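You operate a simulated robot arm through the tools that you are given. There is no shell and no other tool.

You run a simulated robot arm. Do the job below in one go: nothing can be reset, and whatever is moved stays where it is left.

Task
Measure about 250 ml of tub water in the jug, pour it on the pan's sand and swirl.
Fine: tip any extra back into the teal tub first; jug and small green pan go back. Set down upright: blue-handled jug.
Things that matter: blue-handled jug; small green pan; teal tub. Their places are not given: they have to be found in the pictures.

Only the result counts: the job must be done as asked and must still hold three seconds after the hand-in. Knocking over, shifting, dropping, spilling or breaking anything else fails it.

Robot
A 7-joint arm with a two-finger parallel gripper, fixed in place. Base frame: the origin is at the foot of the arm, x ahead of it, y to its left, z up. Readings come in mm, degrees, newtons and seconds.
With the tool pointing down near the work surface it reaches from about 300 to 720 mm from the base axis. Its first joint turns from -166.0 to 166.0 degrees. Payload 1.57 kg.
Tool frame: the origin (TCP) lies between the finger pads and is the grasp point; the fingertips stand 30 mm ahead of it; z points along the fingers, y is the line along which they close. The gripper opens to 80 mm. The fingers are 17 mm wide and 12 mm thick; the gripper's body (40 by 82 mm) begins 80 mm behind the TCP.
Orientation is that of the tool frame in the base frame, as a unit quaternion [x, y, z, w]. With the fingers straight down and closing along the base's y, the tool's x points along the base's -x, its y along +y and its z along -z.

Tools
- The arm moves only by the tool move_arm. Its argument "plan" is a list that holds one entry, the list of rows, each a list of 7 numbers: the turn, a rotation vector about the base's x, y, z in degrees, then the shift along the base's x, y, z in mm, then the finger opening in mm, from 0 to 80. In form: [[[wx, wy, wz, dx, dy, dz, hand], ...]]. A call has 1 to 20 rows; each row shifts and turns the commanded pose from where the row before left it. A row lasts 0.2 s, in which the tool goes at most 50 mm and 8.6 degrees; a call with a longer step from one row to the next is refused whole, and so is a gripper value outside its range. Where a pose cannot be reached the arm comes as near as it can. A force on the tool above 40 N (or 10 N above the force at the start of the call, whichever is more), or a blocked arm, ends the call early, and 0.2 s more pass. The fingers move at their own pace (about 72 mm/s each) and stop on an object; they squeeze with about 25 N. The grip force told is the motor's: it shows also when the fingers shut on nothing. Time passes only in rows, and 0.2 s behind the last, so rows that do not move let the fingers close. It gives the time, the measured TCP pose, the force on the tool (base axes), the opening and the grip force at its end, in the units of the frame above (readings bear some noise), with the torque about the TCP (base axes, N m) and any sound that the robot's microphone picked up.
- Cameras (640 x 400 px; columns grow to the right, rows downward): "scene" is fixed at [228, 646.3, 1512.3]; the picture's right is [-0.93, -0.38, 0.00], its down [-0.32, 0.79, -0.52] and it looks along [0.20, -0.48, -0.86] (base axes); focal length 260 px, centre (320, 200). "wrist" rides on the gripper at [72, -7, -122] in the tool frame; the picture's right is [0.09, 1.00, 0.00], its down [-0.84, 0.08, -0.54] and it looks along [-0.54, 0.05, 0.84] (tool axes); focal length 238 px, centre (320, 200).
- grab_frame(camera): a new picture of that camera. The clock stands still meanwhile.
- slide_trunk(by): slides the trunk up (or, below 0, down) by that many mm; the arm rides with it, the base frame stays. It gives what a move gives, with no picture.
- locate(camera, pixels): for up to 12 pixels [column, row] of the newest picture of that camera ("zoom" is the newest enlarged one), the place [x, y, z] in the base frame of the surface seen there, good to about 2 mm, but the place of the scene camera against the robot may be out by one fixed shift of up to 25 mm in any direction. The clock stands still meanwhile.
- zoom(camera, box): a new picture of the part [left, top, right, bottom] of that camera's present view, enlarged. The clock stands still meanwhile.
- job_done(): hands the job in; it is judged then, once.

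Leave the gripper open and the arm clear of the work at the hand-in unless told otherwise.

The tools are called after "Request:" by a JSON object that holds its "api" and its "payload". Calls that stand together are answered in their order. move_arm: Moves the arm, as the interface text tells. Its arguments: {"type":"object","properties":{"plan":{"type":"array","items":{"type":"array","items":{"type":"array","items":{"type":"number"}}}}},"required":["plan"]} The other tools are called the same way: slide_trunk (by) slides the trunk up or down; grab_frame (camera) takes a picture; locate (camera, pixels) gives the place of the surface under pixels of a picture; zoom (camera, box) takes an enlarged picture of a part of a camera's view; job_done () hands the job in.

At the start:

```text
time_s: 0.0
tool_pos: [356.1, 210.6, 1130.7]
tool_rot: [0.0, 1.0, 0.0, 0.0]
contact_force: [-0.2, 0.7, 0.3]
torque: [-0.01, -0.02, 0.02]
finger_gap: 80.1
grasp_force: 0.0
trunk travel left (down, up): [-75.0, 40.0]
```

scene: 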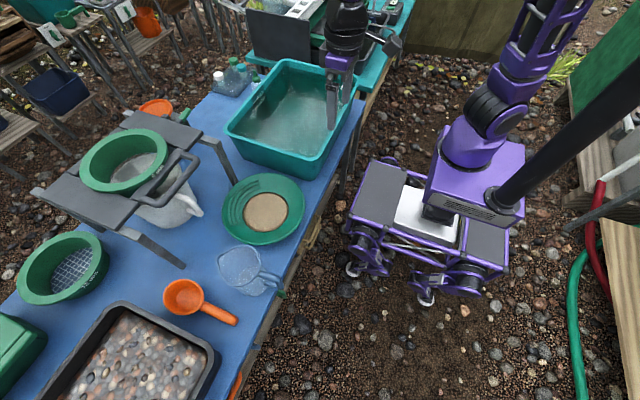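
wrist: 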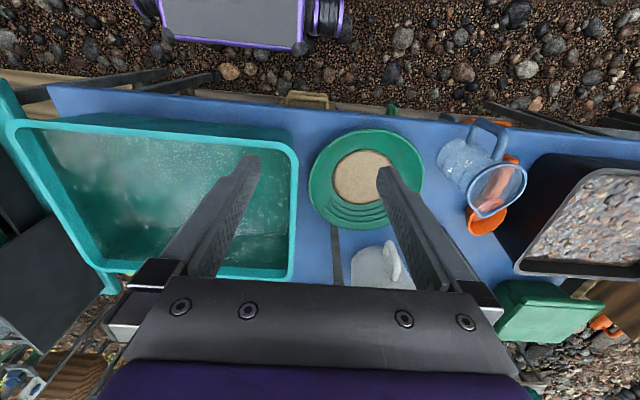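

I see the teal tub (scene about 295,115), the small green pan with sand (263,208), and the clear jug with a handle (250,270). I'll enlarge the scene and wrist views to see the details.

Request:
{"api": "zoom", "payload": {"camera": "scene", "box": [180, 160, 340, 340]}}

Request:
{"api": "zoom", "payload": {"camera": "wrist", "box": [400, 90, 560, 250]}}

Request:
{"api": "locate", "payload": {"camera": "wrist", "pixels": [[360, 175], [330, 225], [367, 132], [421, 172], [312, 175], [480, 165], [505, 135], [520, 175], [400, 110], [60, 120], [290, 150], [290, 275]]}}

```text
2.22 times, centred on (260, 250) of scene
```

zoom: 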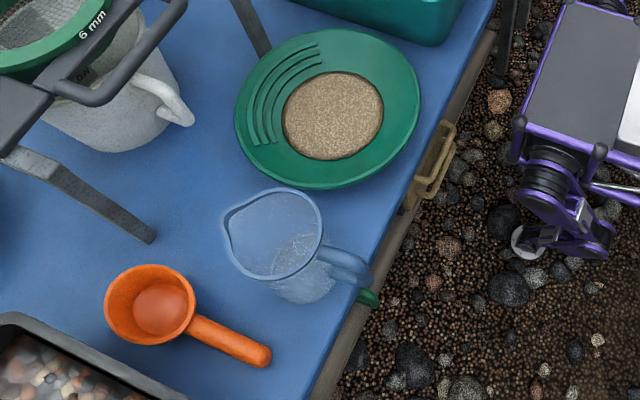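

```text
2.50 times, centred on (480, 170) of wrist
```

zoom: 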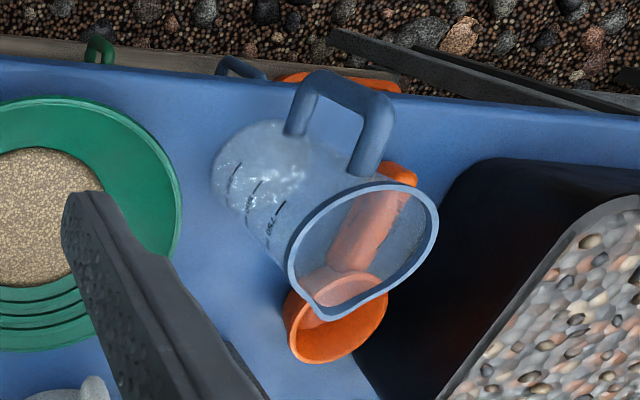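

```text
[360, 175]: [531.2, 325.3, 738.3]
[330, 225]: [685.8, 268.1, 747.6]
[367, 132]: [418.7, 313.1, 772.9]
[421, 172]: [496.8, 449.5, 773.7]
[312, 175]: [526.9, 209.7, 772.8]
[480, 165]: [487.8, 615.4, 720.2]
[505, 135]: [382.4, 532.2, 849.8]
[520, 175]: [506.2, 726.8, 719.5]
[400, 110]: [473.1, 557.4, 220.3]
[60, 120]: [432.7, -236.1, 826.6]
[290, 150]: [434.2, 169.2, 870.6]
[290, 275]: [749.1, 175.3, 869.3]
```

The table top is near z 719, and the pan rim near z 773. The jug is clear plastic with a handle toward the robot. Next I'll locate its rim and handle points in the newest zoom picture (wrist).

Request:
{"api": "locate", "payload": {"camera": "zoom", "pixels": [[435, 215], [385, 186], [320, 212], [292, 270], [322, 316], [405, 275], [345, 84], [376, 125], [310, 85], [365, 165], [296, 125], [225, 160]]}}

Request:
{"api": "locate", "payload": {"camera": "scene", "pixels": [[265, 212], [263, 173], [303, 200], [258, 243], [222, 215], [245, 246], [271, 279], [262, 275], [281, 290], [290, 110], [250, 130], [230, 300]]}}

```text
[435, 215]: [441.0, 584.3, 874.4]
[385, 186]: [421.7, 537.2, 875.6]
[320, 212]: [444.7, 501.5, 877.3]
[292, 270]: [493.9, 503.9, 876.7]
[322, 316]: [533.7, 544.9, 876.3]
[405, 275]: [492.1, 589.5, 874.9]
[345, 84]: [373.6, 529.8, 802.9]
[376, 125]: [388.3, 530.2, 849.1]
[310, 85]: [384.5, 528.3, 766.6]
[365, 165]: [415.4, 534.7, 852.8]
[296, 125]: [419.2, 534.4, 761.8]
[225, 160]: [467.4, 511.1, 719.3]
```

```text
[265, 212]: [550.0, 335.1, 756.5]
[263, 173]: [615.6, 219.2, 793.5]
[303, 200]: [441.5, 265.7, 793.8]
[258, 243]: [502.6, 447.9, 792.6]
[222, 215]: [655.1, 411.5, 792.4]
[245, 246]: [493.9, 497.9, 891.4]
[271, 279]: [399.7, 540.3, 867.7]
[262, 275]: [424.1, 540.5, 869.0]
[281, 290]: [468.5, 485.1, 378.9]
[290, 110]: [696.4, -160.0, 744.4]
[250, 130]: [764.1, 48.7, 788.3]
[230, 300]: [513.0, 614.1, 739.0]
```

The jug rim is at z about 876, centred near (469, 546) with a radius of about 48. The spout is on +x, and the handle bar is near (381, 531), z 765–850. I'll bring the arm to a tilted stance behind and above the handle to see it more closely.

Request:
{"api": "move_arm", "payload": {"plan": [[[0, -5, 0, 0, 25, 0, 80], [0, -5, 0, 0, 30, 0, 80], [0, -5, 0, 0, 35, -10, 80], [0, -5, 0, -10, 35, -15, 80], [0, -5, 0, -10, 35, -20, 80], [0, -5, 0, -10, 35, -25, 80], [0, -5, 0, -10, 35, -25, 80], [0, 0, 3, -10, 35, -25, 80], [0, 0, 3, -10, 30, -25, 80], [0, 0, 3, -10, 12, -20, 80], [0, 0, 0, 0, 0, 0, 80]]]}}

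Request:
{"api": "grab_frame", "payload": {"camera": "wrist"}}

Request:
{"api": "grab_frame", "payload": {"camera": "scene"}}

```text
time_s: 2.4
tool_pos: [283.3, 518.1, 965.2]
tool_rot: [-0.076, 0.951, 0.024, 0.3]
contact_force: [-0.1, 0.4, -0.3]
torque: [0.01, 0.0, 0.0]
finger_gap: 80.1
grasp_force: 0.0
trunk travel left (down, up): [-75.0, 40.0]
```

```text
taken
```

wrist: 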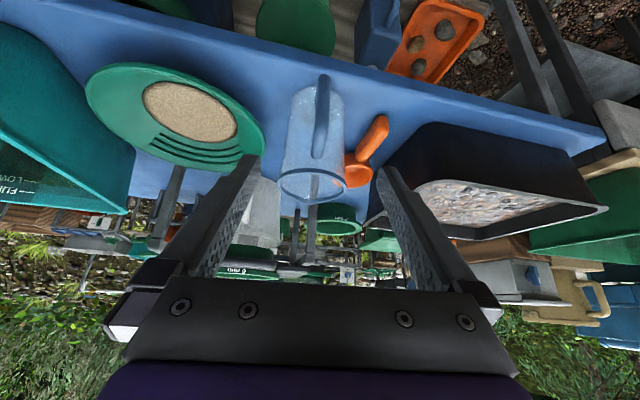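

```text
taken
```

scene: 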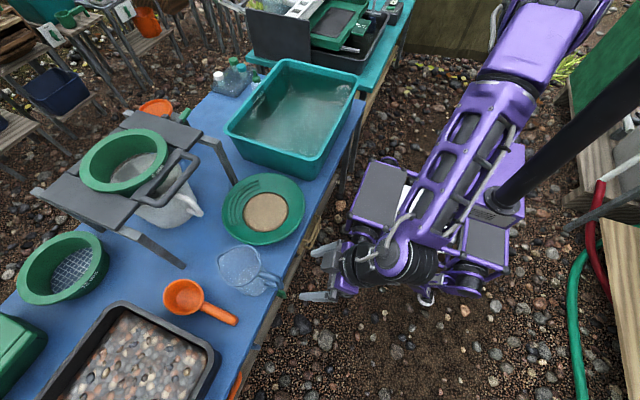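

The arm reached the stance, and the handle shows at about (322,115) between the fingers. I'll zoom in and measure it.

Request:
{"api": "zoom", "payload": {"camera": "wrist", "box": [260, 60, 388, 220]}}

```text
2.50 times, centred on (324, 140) of wrist
```

zoom: 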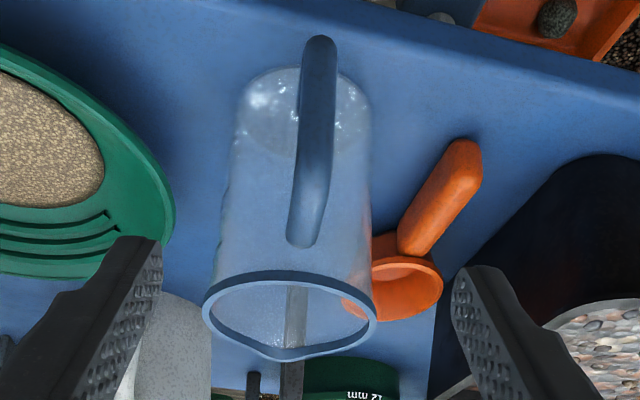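

Request:
{"api": "locate", "payload": {"camera": "zoom", "pixels": [[319, 45], [317, 100], [315, 140], [312, 180], [308, 210], [302, 235], [303, 130], [330, 130], [206, 305], [374, 310], [276, 360], [300, 276]]}}

```text
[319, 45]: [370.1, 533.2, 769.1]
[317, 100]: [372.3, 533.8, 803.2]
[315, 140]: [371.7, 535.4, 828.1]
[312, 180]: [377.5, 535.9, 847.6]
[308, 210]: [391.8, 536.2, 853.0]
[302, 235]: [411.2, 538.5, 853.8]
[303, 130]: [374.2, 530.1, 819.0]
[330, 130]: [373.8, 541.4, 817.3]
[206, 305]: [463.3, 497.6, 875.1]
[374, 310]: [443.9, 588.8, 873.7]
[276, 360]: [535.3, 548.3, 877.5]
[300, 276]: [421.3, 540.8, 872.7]
```

The handle bar's outer face is at x≈371.5, its centre at y≈535.5 with a width of about 13 mm, and the jug's yaw is about 5°. I'll line up to a 60° down pitch, stop 60 mm short of the bar and check.

Request:
{"api": "move_arm", "payload": {"plan": [[[0, 5, 0, 20, 5, -20, 80], [0, 0, -4, 20, 5, -25, 80], [0, 0, 0, 14, 4, -30, 80], [0, 0, 0, 10, 1, -17, 80], [0, 0, 0, 0, 0, 0, 80]]]}}

Request:
{"api": "grab_frame", "payload": {"camera": "wrist"}}

```text
time_s: 3.6
tool_pos: [350.2, 532.8, 871.7]
tool_rot: [-0.039, 0.965, 0.017, 0.259]
contact_force: [-1.0, -0.6, -0.5]
torque: [0.02, -0.02, -0.02]
finger_gap: 80.1
grasp_force: 0.0
trunk travel left (down, up): [-75.0, 40.0]
```

```text
taken
```

wrist: 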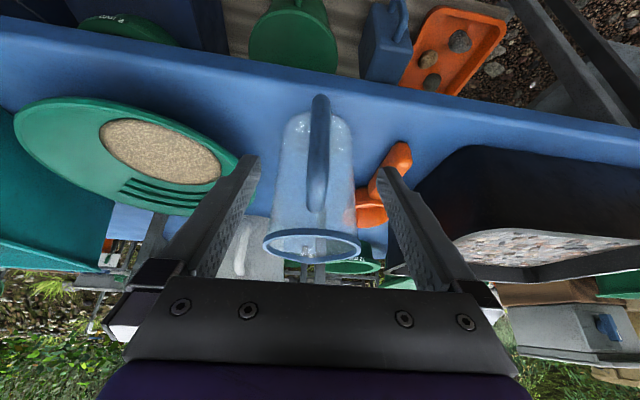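

Alignment looks good: the handle is centred at column ~318. I'll advance 60 mm along the tool axis with the fingers still open.

Request:
{"api": "move_arm", "payload": {"plan": [[[0, 0, 0, 10, 1, -17, 80], [0, 0, 0, 10, 1, -17, 80], [0, 0, 0, 10, 0.7, -17, 80], [0, 0, 0, 0, 0, 0, 80]]]}}

Request:
{"api": "zoom", "payload": {"camera": "wrist", "box": [200, 60, 440, 280]}}

```text
time_s: 4.6
tool_pos: [380.3, 535.9, 822.7]
tool_rot: [-0.04, 0.965, 0.018, 0.26]
contact_force: [0.5, 0.0, -0.8]
torque: [0.0, -0.02, -0.02]
finger_gap: 79.9
grasp_force: 0.0
trunk travel left (down, up): [-75.0, 40.0]
```

```text
1.82 times, centred on (320, 170) of wrist
```

zoom: 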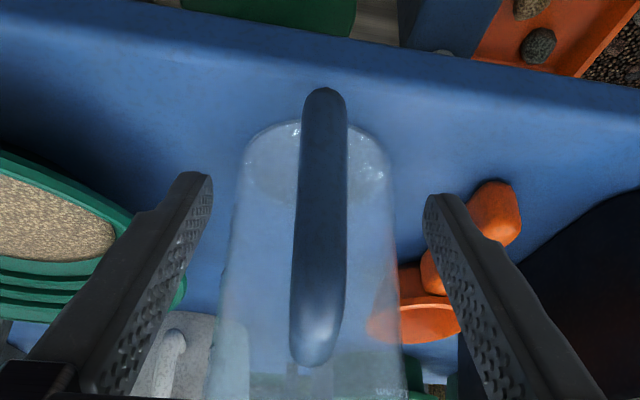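

The handle sits centred between the fingers. I'll close on it.

Request:
{"api": "move_arm", "payload": {"plan": [[[0, 0, 0, 0, 0, 0, 40], [0, 0, 0, 0, 0, 0, 20], [0, 0, 0, 0, 0, 0, 0], [0, 0, 0, 0, 0, 0, 0], [0, 0, 0, 0, 0, 0, 0]]]}}

Request:
{"api": "zoom", "payload": {"camera": "wrist", "box": [200, 60, 440, 280]}}

```text
time_s: 5.8
tool_pos: [378.5, 535.7, 823.0]
tool_rot: [-0.041, 0.965, 0.018, 0.259]
contact_force: [-0.1, -0.7, 1.7]
torque: [-0.17, -0.14, -0.04]
finger_gap: 17.2
grasp_force: 25.0
trunk travel left (down, up): [-75.0, 40.0]
```

```text
1.82 times, centred on (320, 170) of wrist
```

zoom: 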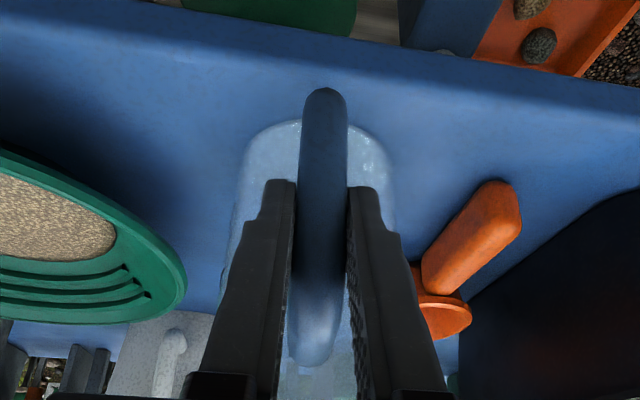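

Gripped at a 17 mm gap with 25 N. The grasp pose for the return is about (380.1, 535.3, 822.7). I'll lift gently and look at the weight and any tilt.

Request:
{"api": "move_arm", "payload": {"plan": [[[0, 0, 0, 0, 0, 5, 0], [0, 0, 0, 0, 0, 10, 0], [0, 0, 0, 0, 0, 15, 0], [0, 0, 0, 0, 0, 0, 0], [0, 0, 0, 0, 0, 0, 0]]]}}

Request:
{"api": "zoom", "payload": {"camera": "wrist", "box": [200, 60, 440, 280]}}

Request:
{"api": "zoom", "payload": {"camera": "scene", "box": [180, 190, 340, 340]}}

```text
time_s: 7.0
tool_pos: [379.7, 535.9, 853.0]
tool_rot: [-0.04, 0.965, 0.017, 0.259]
contact_force: [-0.2, 0.2, -0.6]
torque: [-0.01, 0.09, 0.0]
finger_gap: 17.3
grasp_force: 24.7
trunk travel left (down, up): [-75.0, 40.0]
```

```text
1.82 times, centred on (320, 170) of wrist
```

zoom: 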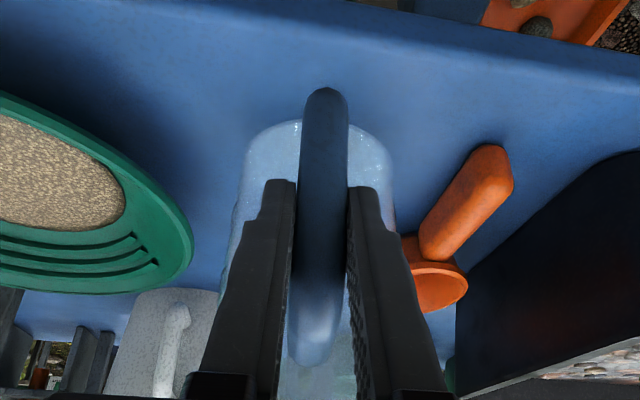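

```text
2.67 times, centred on (260, 265) of scene
```

zoom: 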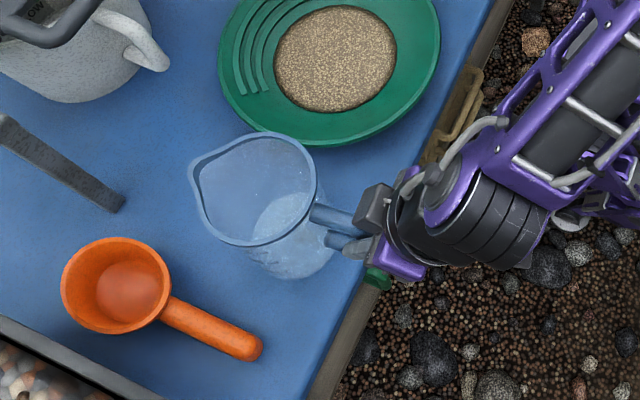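

The jug came up without tilting and weighs only about 1 N. Before carrying it over, I'll measure the tub's rim and inside from the scene picture.

Request:
{"api": "zoom", "payload": {"camera": "scene", "box": [210, 50, 380, 190]}}

Request:
{"api": "locate", "payload": {"camera": "scene", "pixels": [[287, 60], [358, 82], [316, 163], [229, 132], [290, 110], [300, 130], [300, 100], [280, 120], [320, 110], [300, 152], [345, 100], [247, 125]]}}

```text
2.86 times, centred on (295, 120) of scene
```

zoom: 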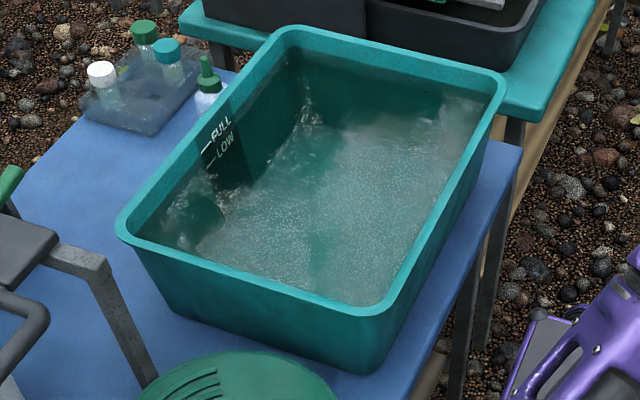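

```text
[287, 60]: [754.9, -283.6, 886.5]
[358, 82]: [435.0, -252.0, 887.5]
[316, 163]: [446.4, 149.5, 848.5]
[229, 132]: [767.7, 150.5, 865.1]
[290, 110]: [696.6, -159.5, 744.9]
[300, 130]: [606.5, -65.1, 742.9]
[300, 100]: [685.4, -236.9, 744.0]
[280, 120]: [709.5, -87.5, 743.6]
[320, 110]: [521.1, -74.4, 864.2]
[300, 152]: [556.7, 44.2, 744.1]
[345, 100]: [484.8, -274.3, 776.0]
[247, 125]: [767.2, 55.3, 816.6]
```

I see FULL/LOW marks on the far tub wall. I'll zoom in there to find the water line.

Request:
{"api": "zoom", "payload": {"camera": "scene", "box": [235, 60, 325, 130]}}

Request:
{"api": "locate", "payload": {"camera": "zoom", "pixels": [[230, 190], [235, 225], [215, 245], [215, 270], [215, 290], [215, 310], [245, 285], [400, 130], [400, 170], [420, 200], [480, 200], [560, 240]]}}

```text
5.71 times, centred on (280, 95) of scene
```

zoom: 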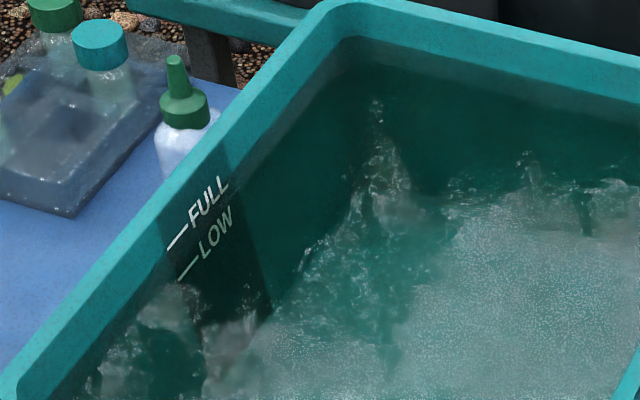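

```text
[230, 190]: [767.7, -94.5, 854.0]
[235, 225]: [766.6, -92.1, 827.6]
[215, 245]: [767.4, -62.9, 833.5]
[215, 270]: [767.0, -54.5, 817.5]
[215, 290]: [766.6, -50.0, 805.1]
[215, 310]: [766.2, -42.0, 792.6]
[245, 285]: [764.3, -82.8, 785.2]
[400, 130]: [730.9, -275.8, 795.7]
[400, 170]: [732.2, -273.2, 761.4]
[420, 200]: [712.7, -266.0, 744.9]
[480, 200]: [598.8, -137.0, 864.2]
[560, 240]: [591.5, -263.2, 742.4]
```

Water surface reads about z 864 in the scene, which is about 844 in true base height. The scene reads about 20 mm high compared with the wrist camera. The tub rim is about z 870 and the floor about 724. I'll raise the jug to clear the pan and tub, then carry it over the tub's centre.

Request:
{"api": "move_arm", "payload": {"plan": [[[0, 0, 0, 0, 0, 25, 0], [0, 0, 0, 0, 0, 40, 0], [0, 0, 0, 0, 0, 45, 0], [0, 0, 0, 5, -15, 40, 0], [0, 0, 0, 10, -30, 20, 0], [0, 0, 0, 12, -42, 0, 0], [0, 0, 0, 12, -45, 0, 0], [0, 0, 0, 12, -45, 0, 0], [0, 0, 0, 12, -45, 0, 0], [0, 0, 0, 12, -45, 0, 0], [0, 0, 0, 12, -45, 0, 0], [0, 0, 0, 12, -45, 0, 0], [0, 0, 0, 12, -45, 0, 0], [0, 0, 0, 12, -45, 0, 0], [0, 0, 0, 12, -45, 0, 0], [0, 0, 0, 12, -45, 0, 0], [0, 0, 0, 12, -40, 0, 0], [0, 0, 0, 10, -30, 0, 0], [0, 0, 0, 3, -25, 0, 0]]]}}

Request:
{"api": "grab_frame", "payload": {"camera": "wrist"}}

Request:
{"api": "grab_frame", "payload": {"camera": "scene"}}

```text
time_s: 11.0
tool_pos: [551.2, -96.3, 1022.7]
tool_rot: [-0.04, 0.965, 0.018, 0.259]
contact_force: [-0.3, 1.0, -2.1]
torque: [-0.03, 0.11, 0.01]
finger_gap: 17.2
grasp_force: 25.0
trunk travel left (down, up): [-75.0, 40.0]
```

```text
taken
```

wrist: 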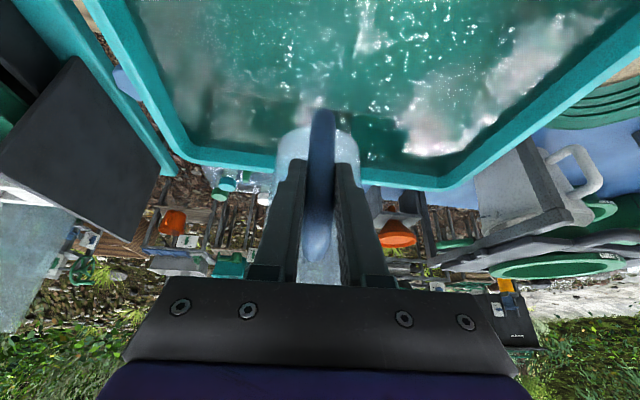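

```text
taken
```

scene: 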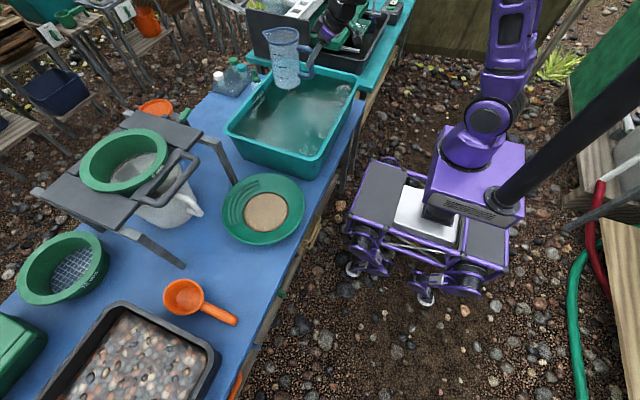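

The jug is above the tub at TCP (551,−96,1023). I'll check the water surface height and walls with the wrist camera.

Request:
{"api": "locate", "payload": {"camera": "wrist", "pixels": [[260, 60], [300, 40], [370, 75], [430, 60], [500, 70], [420, 130], [250, 120], [230, 150], [420, 165], [400, 185], [160, 120], [280, 90]]}}

Request:
{"api": "zoom", "payload": {"camera": "scene", "box": [240, 10, 340, 110]}}

```text
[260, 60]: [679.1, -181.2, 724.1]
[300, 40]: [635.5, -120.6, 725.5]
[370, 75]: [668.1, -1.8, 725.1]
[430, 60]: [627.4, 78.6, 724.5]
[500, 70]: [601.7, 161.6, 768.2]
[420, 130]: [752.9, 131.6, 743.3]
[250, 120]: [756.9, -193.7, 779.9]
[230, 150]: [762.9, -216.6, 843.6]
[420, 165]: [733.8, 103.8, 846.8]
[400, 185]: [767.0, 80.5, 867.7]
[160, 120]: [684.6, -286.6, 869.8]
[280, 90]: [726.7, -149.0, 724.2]
```

```text
4.00 times, centred on (290, 60) of scene
```

zoom: 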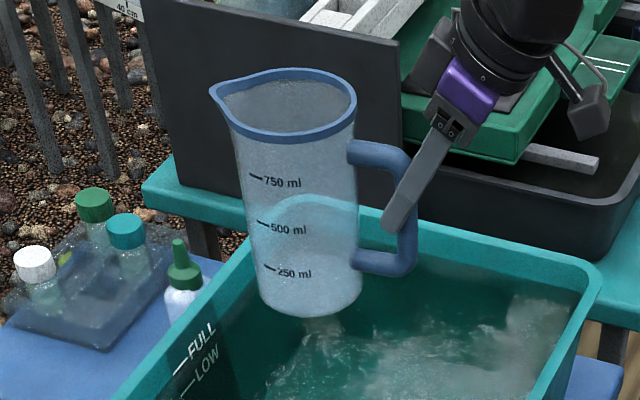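

The volume marks 250/500/750 ml are readable in the scene view, and the water surface is confirmed near z 845. I'll tilt the jug 57° spout-down above the water.

Request:
{"api": "move_arm", "payload": {"plan": [[[-0.3, 3.5, 0, 0, 4, 0, 0], [-0.6, 7, 0, 0, 4, 0, 0], [-0.6, 7, 0, 0, 4, 0, 0], [-0.6, 7, 0, 0, 4, 0, 0], [-0.6, 7, 0, 0, 4, 0, 0], [-0.6, 7, 0, 0, 4, 0, 0], [-0.6, 7, 0, 0, 4, 0, 0], [-0.6, 7, 0, 0, 4, 0, 0], [-0.4, 4.3, 0, 0, 0, 0, 0], [0, 0, 0, 0, 0, 0, 0]]]}}

Request:
{"api": "zoom", "payload": {"camera": "scene", "box": [230, 20, 370, 130]}}

Request:
{"api": "grab_frame", "payload": {"camera": "wrist"}}

```text
time_s: 13.2
tool_pos: [550.5, -64.3, 1022.3]
tool_rot: [-0.038, 0.972, -0.006, -0.234]
contact_force: [-0.6, 0.2, -1.7]
torque: [0.04, -0.03, 0.02]
finger_gap: 17.6
grasp_force: 25.0
trunk travel left (down, up): [-75.0, 40.0]
```

```text
3.64 times, centred on (300, 75) of scene
```

zoom: 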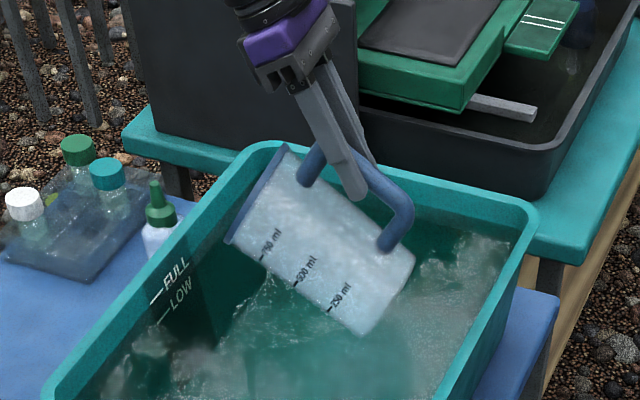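

```text
taken
```

wrist: 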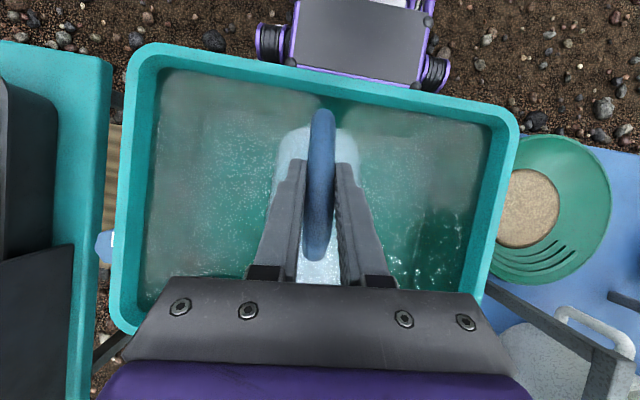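

The tilt is correct and the spout lip is clear of the far wall (wall x≈745, lip x≈680). I'll lower slowly until the lip sits about 18 mm under the surface and let it fill.

Request:
{"api": "move_arm", "payload": {"plan": [[[0, 0, 0, 0, 0, -15, 0], [0, 0, 0, 0, 0, -20, 0], [0, 0, 0, 0, 0, -20, 0], [0, 0, 0, 0, 0, -15, 0], [0, 0, 0, 0, 0, -10, 0], [0, 0, 0, 0, 0, -8, 0], [0, 0, 0, 0, 0, -7, 0], [0, 0, 0, 0, 0, 0, 0], [0, 0, 0, 0, 0, 0, 0], [0, 0, 0, 0, 0, 0, 0], [0, 0, 0, 0, 0, 0, 0]]]}}

Request:
{"api": "zoom", "payload": {"camera": "scene", "box": [230, 20, 370, 130]}}

```text
time_s: 15.6
tool_pos: [550.2, -64.8, 928.5]
tool_rot: [-0.037, 0.972, -0.005, -0.232]
contact_force: [0.9, -0.5, -0.8]
torque: [-0.04, 0.01, 0.02]
finger_gap: 17.2
grasp_force: 25.0
trunk travel left (down, up): [-75.0, 40.0]
```

```text
3.64 times, centred on (300, 75) of scene
```

zoom: 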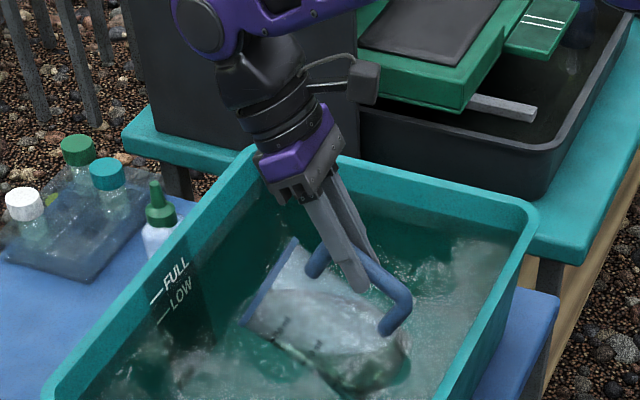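

The lip is under water. I'll lift straight up at the same tilt so only the water held below the lip stays in.

Request:
{"api": "move_arm", "payload": {"plan": [[[0, 0, 0, 0, 0, 5, 0], [0, 0, 0, 0, 0, 8, 0], [0, 0, 0, 0, 0, 10, 0], [0, 0, 0, 0, 0, 12, 0], [0, 0, 0, 0, 0, 15, 0], [0, 0, 0, 0, 0, 10, 0], [0, 0, 0, 0, 0, 0, 0], [0, 0, 0, 0, 0, 0, 0], [0, 0, 0, 0, 0, 0, 0]]]}}

Request:
{"api": "zoom", "payload": {"camera": "scene", "box": [230, 20, 370, 130]}}

```text
time_s: 17.6
tool_pos: [551.1, -64.7, 986.3]
tool_rot: [-0.038, 0.972, -0.006, -0.232]
contact_force: [-0.1, 0.0, -3.8]
torque: [0.01, 0.08, -0.04]
finger_gap: 17.9
grasp_force: 25.5
trunk travel left (down, up): [-75.0, 40.0]
```

```text
3.64 times, centred on (300, 75) of scene
```

zoom: 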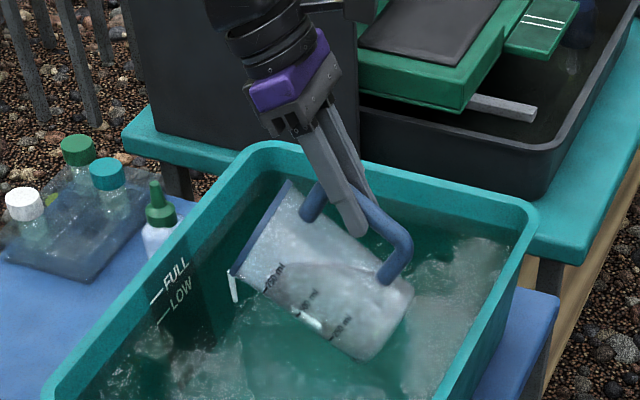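

A stream still drips from the lip into the tub. I'll let it settle briefly, then bring the jug upright over the tub.

Request:
{"api": "move_arm", "payload": {"plan": [[[0, 0, 0, 0, 0, 0, 0], [0, 0, 0, 0, 0, 0, 0], [0.3, -3.5, 0, 0, 0, 5, 0], [0.5, -6, 0, 0, 0, 10, 0], [0.5, -6, 0, 0, 0, 10, 0], [0.5, -6, 0, 0, 0, 10, 0], [0.5, -6, 0, 0, 0, 5, 0], [0.5, -6, 0, 0, 0, 0, 0], [0.5, -6, 0, 0, 0, 0, 0], [0.5, -6, 0, 0, 0, 0, 0], [0.4, -5, 0, 0, 0, 0, 0], [0.3, -3.3, 0, 0, 0, 0, 0], [0, 0, 0, 0, 0, 0, 0], [0, 0, 0, 0, 0, 0, 0], [0, 0, 0, 0, 0, 0, 0]]]}}

Request:
{"api": "zoom", "payload": {"camera": "scene", "box": [240, 10, 340, 110]}}

```text
time_s: 20.8
tool_pos: [552.2, -63.6, 1027.2]
tool_rot: [-0.039, 0.972, 0.016, 0.232]
contact_force: [-1.1, 0.6, -5.0]
torque: [-0.06, 0.34, 0.0]
finger_gap: 17.8
grasp_force: 24.7
trunk travel left (down, up): [-75.0, 40.0]
```

```text
4.00 times, centred on (290, 60) of scene
```

zoom: 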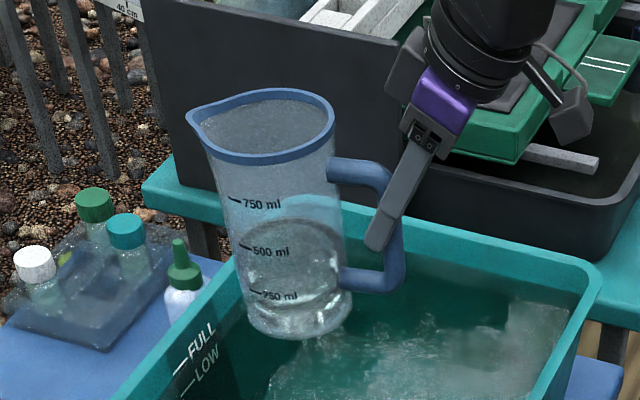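

The jug is still leaning about 3° forward. I'll make it fully upright, let it settle and read the volume from the marks, force and torque.

Request:
{"api": "move_arm", "payload": {"plan": [[[0.2, -1.5, 0, 0, 0, 0, 0], [0.1, -1.5, 0, 0, 0, 0, 0], [0, 0, 0, 0, 0, 0, 0], [0, 0, 0, 0, 0, 0, 0], [0, 0, 0, 0, 0, 0, 0], [0, 0, 0, 0, 0, 0, 0]]]}}

Request:
{"api": "zoom", "payload": {"camera": "scene", "box": [275, 30, 339, 100]}}

Request:
{"api": "move_arm", "payload": {"plan": [[[0, 0, 0, 0, 0, 0, 0]]]}}

Request:
{"api": "move_arm", "payload": {"plan": [[[0, 0, 0, 0, 0, 0, 0]]]}}

Request:
{"api": "move_arm", "payload": {"plan": [[[0, 0, 0, 0, 0, 0, 0]]]}}

Request:
{"api": "move_arm", "payload": {"plan": [[[0, 0, 0, 0, 0, 0, 0]]]}}

Request:
{"api": "move_arm", "payload": {"plan": [[[0, 0, 0, 0, 0, 0, 0]]]}}

Request:
{"api": "move_arm", "payload": {"plan": [[[0, 0, 0, 0, 0, 0, 0]]]}}

```text
time_s: 22.2
tool_pos: [551.2, -64.8, 1027.3]
tool_rot: [-0.04, 0.965, 0.016, 0.258]
contact_force: [0.3, 0.3, -4.1]
torque: [-0.01, 0.33, 0.02]
finger_gap: 17.7
grasp_force: 24.9
trunk travel left (down, up): [-75.0, 40.0]
```

```text
5.71 times, centred on (307, 65) of scene
```

zoom: 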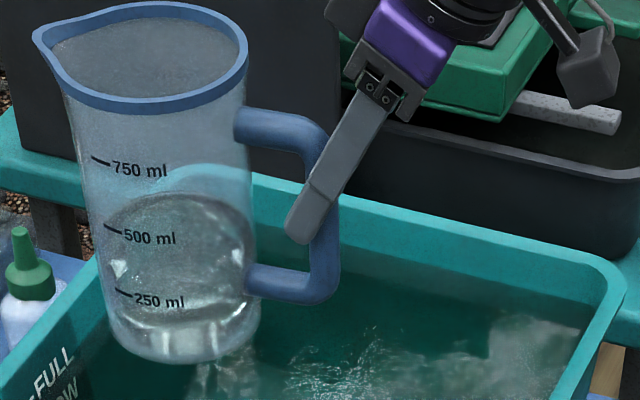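

```text
time_s: 22.6
tool_pos: [551.5, -64.4, 1026.7]
tool_rot: [-0.039, 0.965, 0.017, 0.258]
contact_force: [-0.6, 0.6, -5.0]
torque: [-0.03, 0.33, 0.01]
finger_gap: 17.6
grasp_force: 25.4
trunk travel left (down, up): [-75.0, 40.0]
```

```text
time_s: 23.0
tool_pos: [552.0, -63.9, 1026.6]
tool_rot: [-0.04, 0.965, 0.017, 0.259]
contact_force: [-0.3, -0.4, -4.5]
torque: [-0.03, 0.29, -0.01]
finger_gap: 18.1
grasp_force: 25.4
trunk travel left (down, up): [-75.0, 40.0]
```

```text
time_s: 23.4
tool_pos: [551.4, -64.5, 1026.9]
tool_rot: [-0.04, 0.965, 0.017, 0.258]
contact_force: [0.2, -0.1, -4.6]
torque: [-0.03, 0.35, -0.01]
finger_gap: 17.6
grasp_force: 25.3
trunk travel left (down, up): [-75.0, 40.0]
```

```text
time_s: 23.8
tool_pos: [551.8, -65.2, 1026.9]
tool_rot: [-0.04, 0.965, 0.018, 0.258]
contact_force: [-0.4, 1.3, -5.0]
torque: [-0.01, 0.32, 0.0]
finger_gap: 17.7
grasp_force: 25.1
trunk travel left (down, up): [-75.0, 40.0]
```

```text
time_s: 24.2
tool_pos: [552.4, -64.6, 1027.3]
tool_rot: [-0.04, 0.965, 0.016, 0.258]
contact_force: [-1.0, 0.6, -3.8]
torque: [-0.01, 0.32, -0.02]
finger_gap: 17.7
grasp_force: 24.9
trunk travel left (down, up): [-75.0, 40.0]
```

```text
time_s: 24.6
tool_pos: [552.1, -64.2, 1026.8]
tool_rot: [-0.039, 0.965, 0.016, 0.258]
contact_force: [0.9, 0.3, -4.4]
torque: [-0.03, 0.34, 0.01]
finger_gap: 17.9
grasp_force: 25.3
trunk travel left (down, up): [-75.0, 40.0]
```

The torque averages 0.326 N·m against 0.10 empty, and the force averages 4.5 N against about 1.4 N. That suggests 260–320 ml. I'll probe the water surface and mark positions in the picture.

Request:
{"api": "zoom", "payload": {"camera": "scene", "box": [280, 45, 325, 95]}}

Request:
{"api": "locate", "payload": {"camera": "zoom", "pixels": [[240, 100], [240, 140], [240, 180], [200, 200], [280, 180], [240, 220], [240, 260], [240, 290], [240, 310], [180, 170], [300, 220], [220, 340]]}}

```text
8.00 times, centred on (302, 70) of scene
```

zoom: 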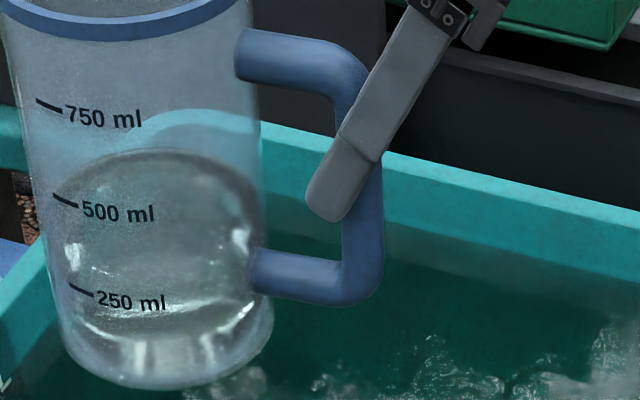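

```text
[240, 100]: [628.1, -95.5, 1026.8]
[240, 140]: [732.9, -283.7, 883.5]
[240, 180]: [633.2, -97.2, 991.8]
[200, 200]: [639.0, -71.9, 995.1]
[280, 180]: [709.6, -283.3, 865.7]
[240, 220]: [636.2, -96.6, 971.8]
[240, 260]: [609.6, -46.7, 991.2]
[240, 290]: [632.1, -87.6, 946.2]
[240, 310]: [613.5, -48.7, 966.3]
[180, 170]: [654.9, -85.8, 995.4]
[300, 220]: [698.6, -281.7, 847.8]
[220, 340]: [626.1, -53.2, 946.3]
```

Some probes hit the water surface at scene z≈995. I'll locate the printed marks to compare heights.

Request:
{"api": "locate", "payload": {"camera": "zoom", "pixels": [[82, 289], [76, 287], [130, 301], [66, 200], [118, 212], [48, 104], [100, 118], [200, 190], [170, 190], [190, 180], [210, 210], [160, 380]]}}

```text
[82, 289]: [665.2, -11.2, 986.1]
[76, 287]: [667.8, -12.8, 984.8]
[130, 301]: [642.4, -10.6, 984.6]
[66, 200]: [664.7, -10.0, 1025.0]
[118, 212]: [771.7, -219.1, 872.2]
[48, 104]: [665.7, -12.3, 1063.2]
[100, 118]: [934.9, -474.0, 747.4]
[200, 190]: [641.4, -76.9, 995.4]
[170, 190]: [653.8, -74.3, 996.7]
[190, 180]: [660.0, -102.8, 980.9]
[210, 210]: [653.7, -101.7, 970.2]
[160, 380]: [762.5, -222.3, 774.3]
```

The marks read z 985.5 (250), 1025 (500) and 1063 (750), and the water surface is at 995.5, so the jug holds about 315 ml. I'll tip a little back into the tub by tilting to 60° just above the water.

Request:
{"api": "move_arm", "payload": {"plan": [[[-0.3, 3.5, 0, 0, 0, -10, 0], [-0.6, 7, 0, 0, 0, -10, 0], [-0.6, 7, 0, 0, 0, -10, 0], [-0.6, 7, 0, 0, 0, -8, 0], [-0.6, 7, 0, 0, 0, 0, 0], [-0.6, 7, 0, 0, 0, 0, 0], [-0.6, 7, 0, 0, 0, 0, 0], [-0.5, 5.5, 0, 0, 0, 0, 0], [-0.4, 4.5, 0, 0, 0, 0, 0], [-0.3, 3.5, 0, 0, 0, 0, 0], [0, 1, 0, 0, 0, 0, 0], [0, 0, 0, 0, 0, 0, 0], [0, 0, 0, 0, 0, 0, 0], [0, 0, 0, 0, 0, 0, 0], [0, 0, 0, 0, 0, 0, 0], [0, 0, 0, 0, 0, 0, 0], [0, 0, 0, 0, 0, 0, 0]]]}}

Request:
{"api": "zoom", "payload": {"camera": "scene", "box": [230, 20, 370, 130]}}

```text
time_s: 28.2
tool_pos: [551.6, -65.0, 989.3]
tool_rot: [-0.037, 0.965, -0.006, -0.26]
contact_force: [0.8, -0.1, -4.6]
torque: [-0.01, 0.04, 0.01]
finger_gap: 17.9
grasp_force: 25.4
trunk travel left (down, up): [-75.0, 40.0]
```

```text
3.64 times, centred on (300, 75) of scene
```

zoom: 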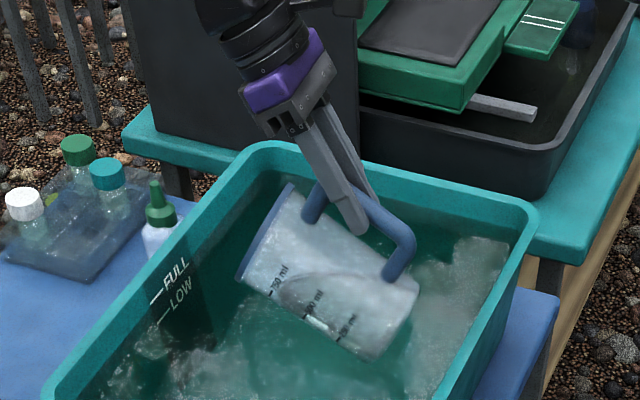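

No stream shows yet at 60°. I'll tilt a few degrees more and watch.

Request:
{"api": "move_arm", "payload": {"plan": [[[-0.1, 1, 0, 0, 0, 0, 0], [-0.1, 1, 0, 0, 0, 0, 0], [-0.1, 1, 0, 0, 0, 0, 0], [0, 0, 0, 0, 0, 0, 0], [0, 0, 0, 0, 0, 0, 0]]]}}

Request:
{"api": "zoom", "payload": {"camera": "scene", "box": [230, 20, 370, 130]}}

```text
time_s: 29.4
tool_pos: [552.0, -64.4, 990.4]
tool_rot: [-0.036, 0.958, -0.008, -0.285]
contact_force: [0.0, 0.0, -2.1]
torque: [0.0, 0.01, 0.02]
finger_gap: 17.5
grasp_force: 25.2
trunk travel left (down, up): [-75.0, 40.0]
```

```text
3.64 times, centred on (300, 75) of scene
```

zoom: 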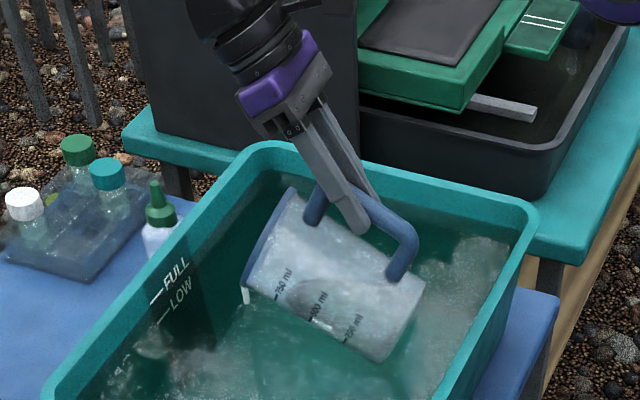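

A thin stream has started at 63°. I'll hold briefly, then return upright and measure again.

Request:
{"api": "move_arm", "payload": {"plan": [[[0, 0, 0, 0, 0, 0, 0], [0, 0, 0, 0, 0, 0, 0], [0.2, -2, 0, 0, 0, 5, 0], [0.4, -5, 0, 0, 0, 5, 0], [0.5, -6, 0, 0, 0, 8, 0], [0.5, -6, 0, 0, 0, 10, 0], [0.5, -6, 0, 0, 0, 10, 0], [0.5, -6, 0, 0, 0, 0, 0], [0.5, -6, 0, 0, 0, 0, 0], [0.5, -6, 0, 0, 0, 0, 0], [0.5, -6, 0, 0, 0, 0, 0], [0.5, -6, 0, 0, 0, 0, 0], [0.4, -5, 0, 0, 0, 0, 0], [0.3, -3, 0, 0, 0, 0, 0], [0, 0, 0, 0, 0, 0, 0], [0, 0, 0, 0, 0, 0, 0], [0, 0, 0, 0, 0, 0, 0], [0, 0, 0, 0, 0, 0, 0], [0, 0, 0, 0, 0, 0, 0]]]}}

Request:
{"api": "zoom", "payload": {"camera": "scene", "box": [280, 45, 325, 95]}}

Request:
{"api": "locate", "payload": {"camera": "zoom", "pixels": [[200, 200], [180, 190], [170, 200], [160, 210], [190, 220], [210, 190], [150, 190], [82, 289], [66, 200], [180, 210], [200, 180], [150, 230]]}}

```text
time_s: 33.4
tool_pos: [551.6, -64.9, 1027.1]
tool_rot: [-0.04, 0.965, 0.017, 0.258]
contact_force: [-0.1, 0.4, -2.9]
torque: [0.02, 0.25, 0.02]
finger_gap: 17.6
grasp_force: 25.1
trunk travel left (down, up): [-75.0, 40.0]
```

```text
8.00 times, centred on (302, 70) of scene
```

zoom: 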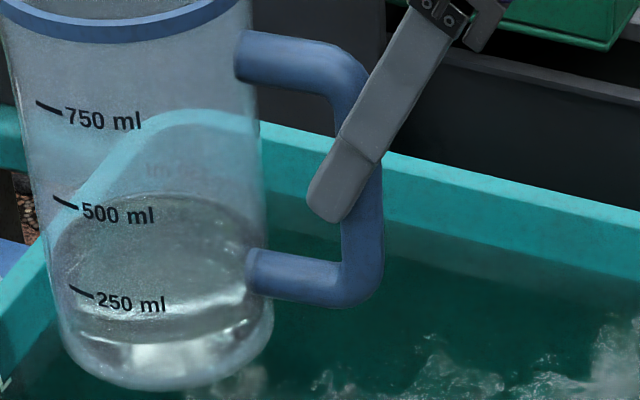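

```text
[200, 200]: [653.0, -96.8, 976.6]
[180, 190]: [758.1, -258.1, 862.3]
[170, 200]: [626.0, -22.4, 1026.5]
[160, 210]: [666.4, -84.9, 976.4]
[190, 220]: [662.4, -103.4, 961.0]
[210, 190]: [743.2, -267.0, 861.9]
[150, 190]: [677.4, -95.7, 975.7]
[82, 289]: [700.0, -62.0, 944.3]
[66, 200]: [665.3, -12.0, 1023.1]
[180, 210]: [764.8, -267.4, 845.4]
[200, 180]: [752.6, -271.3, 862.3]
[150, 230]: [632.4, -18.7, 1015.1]
```

The surface is now 976.3 against 985.5 for the 250 mark, so about 190 ml remains, a bit too little. By this reading, 60° should hold about 250 ml. I'll dip again at 60°, then lift straight up and let it drain fully.

Request:
{"api": "move_arm", "payload": {"plan": [[[-0.3, 3.5, 0, 0, 0, -10, 0], [-0.6, 7, 0, 0, 0, -10, 0], [-0.6, 7, 0, 0, 0, -10, 0], [-0.6, 7, 0, 0, 0, -8, 0], [-0.6, 7, 0, 0, 0, 0, 0], [-0.6, 7, 0, 0, 0, 0, 0], [-0.6, 7, 0, 0, 0, 0, 0], [-0.5, 5.5, 0, 0, 0, 0, 0], [-0.4, 5, 0, 0, 0, -10, 0], [-0.3, 4, 0, 0, 0, -10, 0], [0, 0, 0, 0, 0, -10, 0], [0, 0, 0, 0, 0, -8, 0], [0, 0, 0, 0, 0, -6, 0], [0, 0, 0, 0, 0, -5, 0], [0, 0, 0, 0, 0, 0, 0], [0, 0, 0, 0, 0, 0, 0], [0, 0, 0, 0, 0, 0, 0], [0, 0, 0, 0, 0, 0, 0], [0, 0, 0, 0, 0, 0, 0], [0, 0, 0, 0, 0, 0, 0]]]}}

Request:
{"api": "zoom", "payload": {"camera": "scene", "box": [230, 20, 370, 130]}}

```text
time_s: 37.6
tool_pos: [551.9, -64.9, 940.4]
tool_rot: [-0.037, 0.965, -0.007, -0.26]
contact_force: [0.3, 0.2, -1.2]
torque: [-0.05, 0.03, 0.02]
finger_gap: 17.3
grasp_force: 25.5
trunk travel left (down, up): [-75.0, 40.0]
```

```text
3.64 times, centred on (300, 75) of scene
```

zoom: 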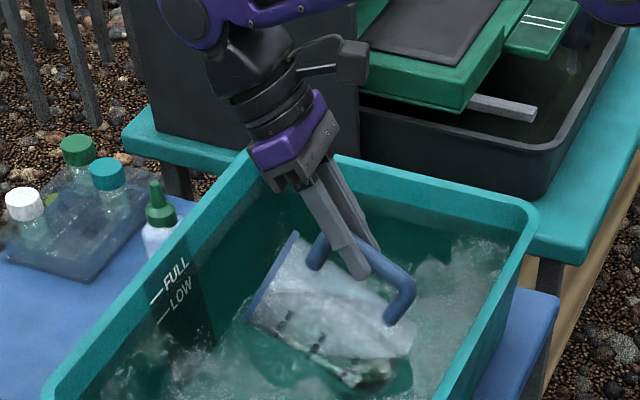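

The lip is submerged. I'll lift at 60° and hold until draining ends.

Request:
{"api": "move_arm", "payload": {"plan": [[[0, 0, 0, 0, 0, 5, 0], [0, 0, 0, 0, 0, 8, 0], [0, 0, 0, 0, 0, 10, 0], [0, 0, 0, 0, 0, 12, 0], [0, 0, 0, 0, 0, 10, 0], [0, 0, 0, 0, 0, 5, 0], [0, 0, 0, 0, 0, 0, 0], [0, 0, 0, 0, 0, 0, 0], [0, 0, 0, 0, 0, 0, 0], [0, 0, 0, 0, 0, 0, 0], [0, 0, 0, 0, 0, 0, 0], [0, 0, 0, 0, 0, 0, 0], [0, 0, 0, 0, 0, 0, 0], [0, 0, 0, 0, 0, 0, 0], [0, 0, 0, 0, 0, 0, 0], [0, 0, 0, 0, 0, 0, 0]]]}}

Request:
{"api": "zoom", "payload": {"camera": "scene", "box": [230, 20, 370, 130]}}

Request:
{"api": "move_arm", "payload": {"plan": [[[0.2, -2, 0, 0, 0, 5, 0], [0.4, -5, 0, 0, 0, 8, 0], [0.5, -6, 0, 0, 0, 9, 0], [0.5, -6, 0, 0, 0, 8, 0], [0.5, -6, 0, 0, 0, 7, 0], [0.5, -6, 0, 0, 0, 0, 0], [0.5, -6, 0, 0, 0, 0, 0], [0.5, -6, 0, 0, 0, 0, 0], [0.5, -6, 0, 0, 0, 0, 0], [0.4, -5, 0, 0, 0, 0, 0], [0.3, -4, 0, 0, 0, 0, 0], [0.1, -2, 0, 0, 0, 0, 0], [0, 0, 0, 0, 0, 0, 0], [0, 0, 0, 0, 0, 0, 0], [0, 0, 0, 0, 0, 0, 0], [0, 0, 0, 0, 0, 0, 0], [0, 0, 0, 0, 0, 0, 0], [0, 0, 0, 0, 0, 0, 0]]]}}

Request:
{"api": "zoom", "payload": {"camera": "scene", "box": [280, 45, 325, 95]}}

Request:
{"api": "locate", "payload": {"camera": "zoom", "pixels": [[200, 200], [180, 190], [170, 200], [160, 210], [190, 220], [210, 190], [150, 190], [82, 289], [66, 200], [160, 190], [200, 210], [76, 287]]}}

```text
time_s: 41.0
tool_pos: [551.6, -64.2, 990.6]
tool_rot: [-0.037, 0.965, -0.007, -0.26]
contact_force: [-0.5, 0.0, -4.1]
torque: [-0.02, 0.04, -0.01]
finger_gap: 17.3
grasp_force: 24.8
trunk travel left (down, up): [-75.0, 40.0]
```

```text
3.64 times, centred on (300, 75) of scene
```

zoom: 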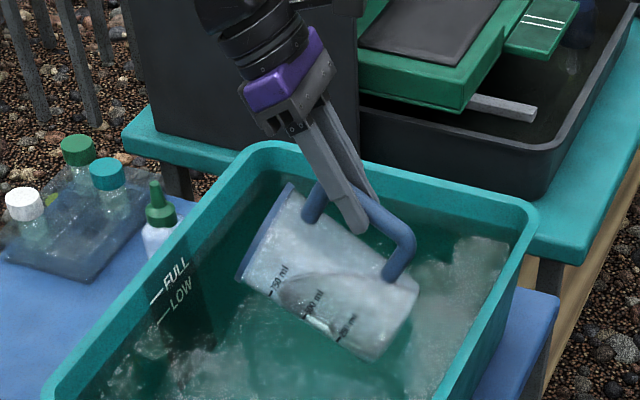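

```text
time_s: 44.8
tool_pos: [551.4, -64.3, 1026.7]
tool_rot: [-0.04, 0.965, 0.015, 0.259]
contact_force: [-0.3, 0.5, -3.7]
torque: [-0.02, 0.25, 0.01]
finger_gap: 17.9
grasp_force: 25.0
trunk travel left (down, up): [-75.0, 40.0]
```

```text
8.00 times, centred on (302, 70) of scene
```

zoom: 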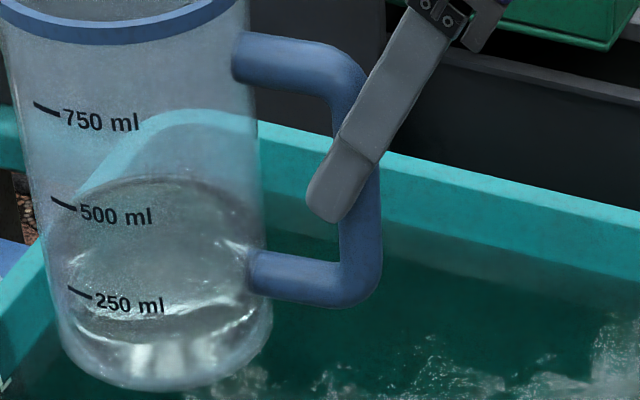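

```text
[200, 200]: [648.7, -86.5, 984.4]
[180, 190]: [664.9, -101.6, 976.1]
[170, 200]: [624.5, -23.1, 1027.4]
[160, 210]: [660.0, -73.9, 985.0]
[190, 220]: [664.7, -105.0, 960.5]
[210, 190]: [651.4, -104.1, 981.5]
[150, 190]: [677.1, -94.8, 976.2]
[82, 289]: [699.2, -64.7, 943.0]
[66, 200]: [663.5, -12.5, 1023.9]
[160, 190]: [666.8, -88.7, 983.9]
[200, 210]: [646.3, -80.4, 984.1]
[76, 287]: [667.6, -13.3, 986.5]
```

The surface is at 984.3 against the 250 mark at about 985.5, so the jug holds about 247 ml. Next I'll pour on the pan. First I'll check the pan's geometry and the height of the nearby stand in the scene picture.

Request:
{"api": "grab_frame", "payload": {"camera": "scene"}}

Request:
{"api": "locate", "payload": {"camera": "scene", "pixels": [[210, 140], [232, 175], [195, 150], [180, 185], [165, 245], [140, 140], [262, 175], [302, 205], [256, 243], [224, 205], [265, 210], [240, 230]]}}

```text
taken
```

scene: 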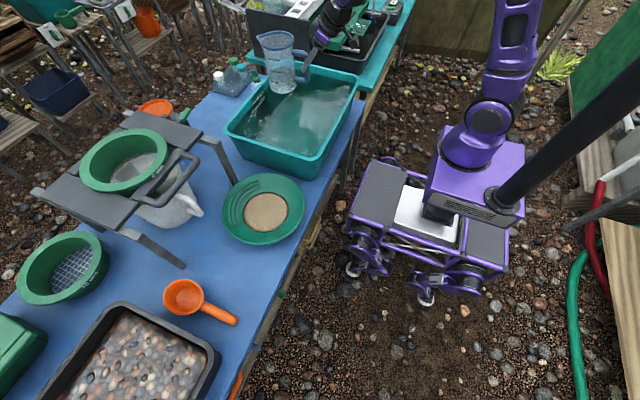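

```text
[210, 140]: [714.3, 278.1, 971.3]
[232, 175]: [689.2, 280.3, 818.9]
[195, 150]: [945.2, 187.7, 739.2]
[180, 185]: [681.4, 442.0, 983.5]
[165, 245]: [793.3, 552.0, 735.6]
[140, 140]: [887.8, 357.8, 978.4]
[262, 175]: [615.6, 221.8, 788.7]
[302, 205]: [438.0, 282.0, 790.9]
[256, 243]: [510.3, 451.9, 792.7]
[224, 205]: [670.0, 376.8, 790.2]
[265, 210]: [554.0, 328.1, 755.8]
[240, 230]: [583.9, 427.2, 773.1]
```

The stand starts near x≈680 and tops out at z≈955, so I'll stay clear of it. The sand centre is about (533, 324) after correcting the scene shift. I'll yaw the jug −60° over the tub so the later pour tilts back within comfortable reach.

Request:
{"api": "move_arm", "payload": {"plan": [[[0, 0, -2, 0, 0, 0, 0], [0, 0, -4, 0, 0, 0, 0], [0, 0, -6, 0, 0, 0, 0], [0, 0, -6, 0, 0, 0, 0], [0, 0, -6, 0, 0, 0, 0], [0, 0, -6, 0, 0, 0, 0], [0, 0, -6, 0, 0, 0, 0], [0, 0, -6, 0, 0, 0, 0], [0, 0, -6, 0, 0, 0, 0], [0, 0, -6, 0, 0, 0, 0], [0, 0, -4, 0, 0, 0, 0], [0, 0, -2, 0, 0, 0, 0], [0, 0, 0, 0, 0, 0, 0]]]}}

Request:
{"api": "grab_frame", "payload": {"camera": "scene"}}

```text
time_s: 47.6
tool_pos: [550.7, -65.0, 1027.4]
tool_rot: [0.448, 0.856, -0.117, 0.231]
contact_force: [-0.5, 0.7, -3.5]
torque: [0.24, 0.2, 0.02]
finger_gap: 17.6
grasp_force: 25.7
trunk travel left (down, up): [-75.0, 40.0]
```

```text
taken
```

scene: 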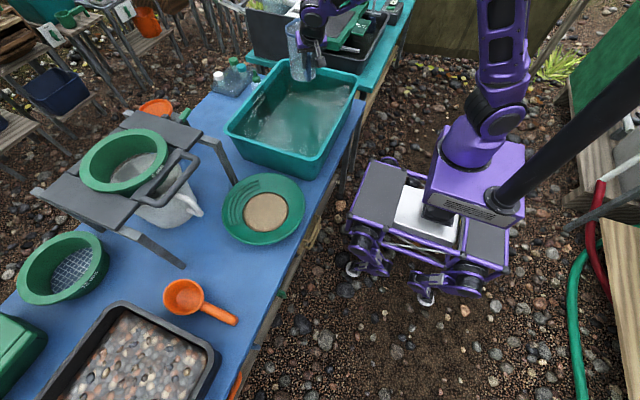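

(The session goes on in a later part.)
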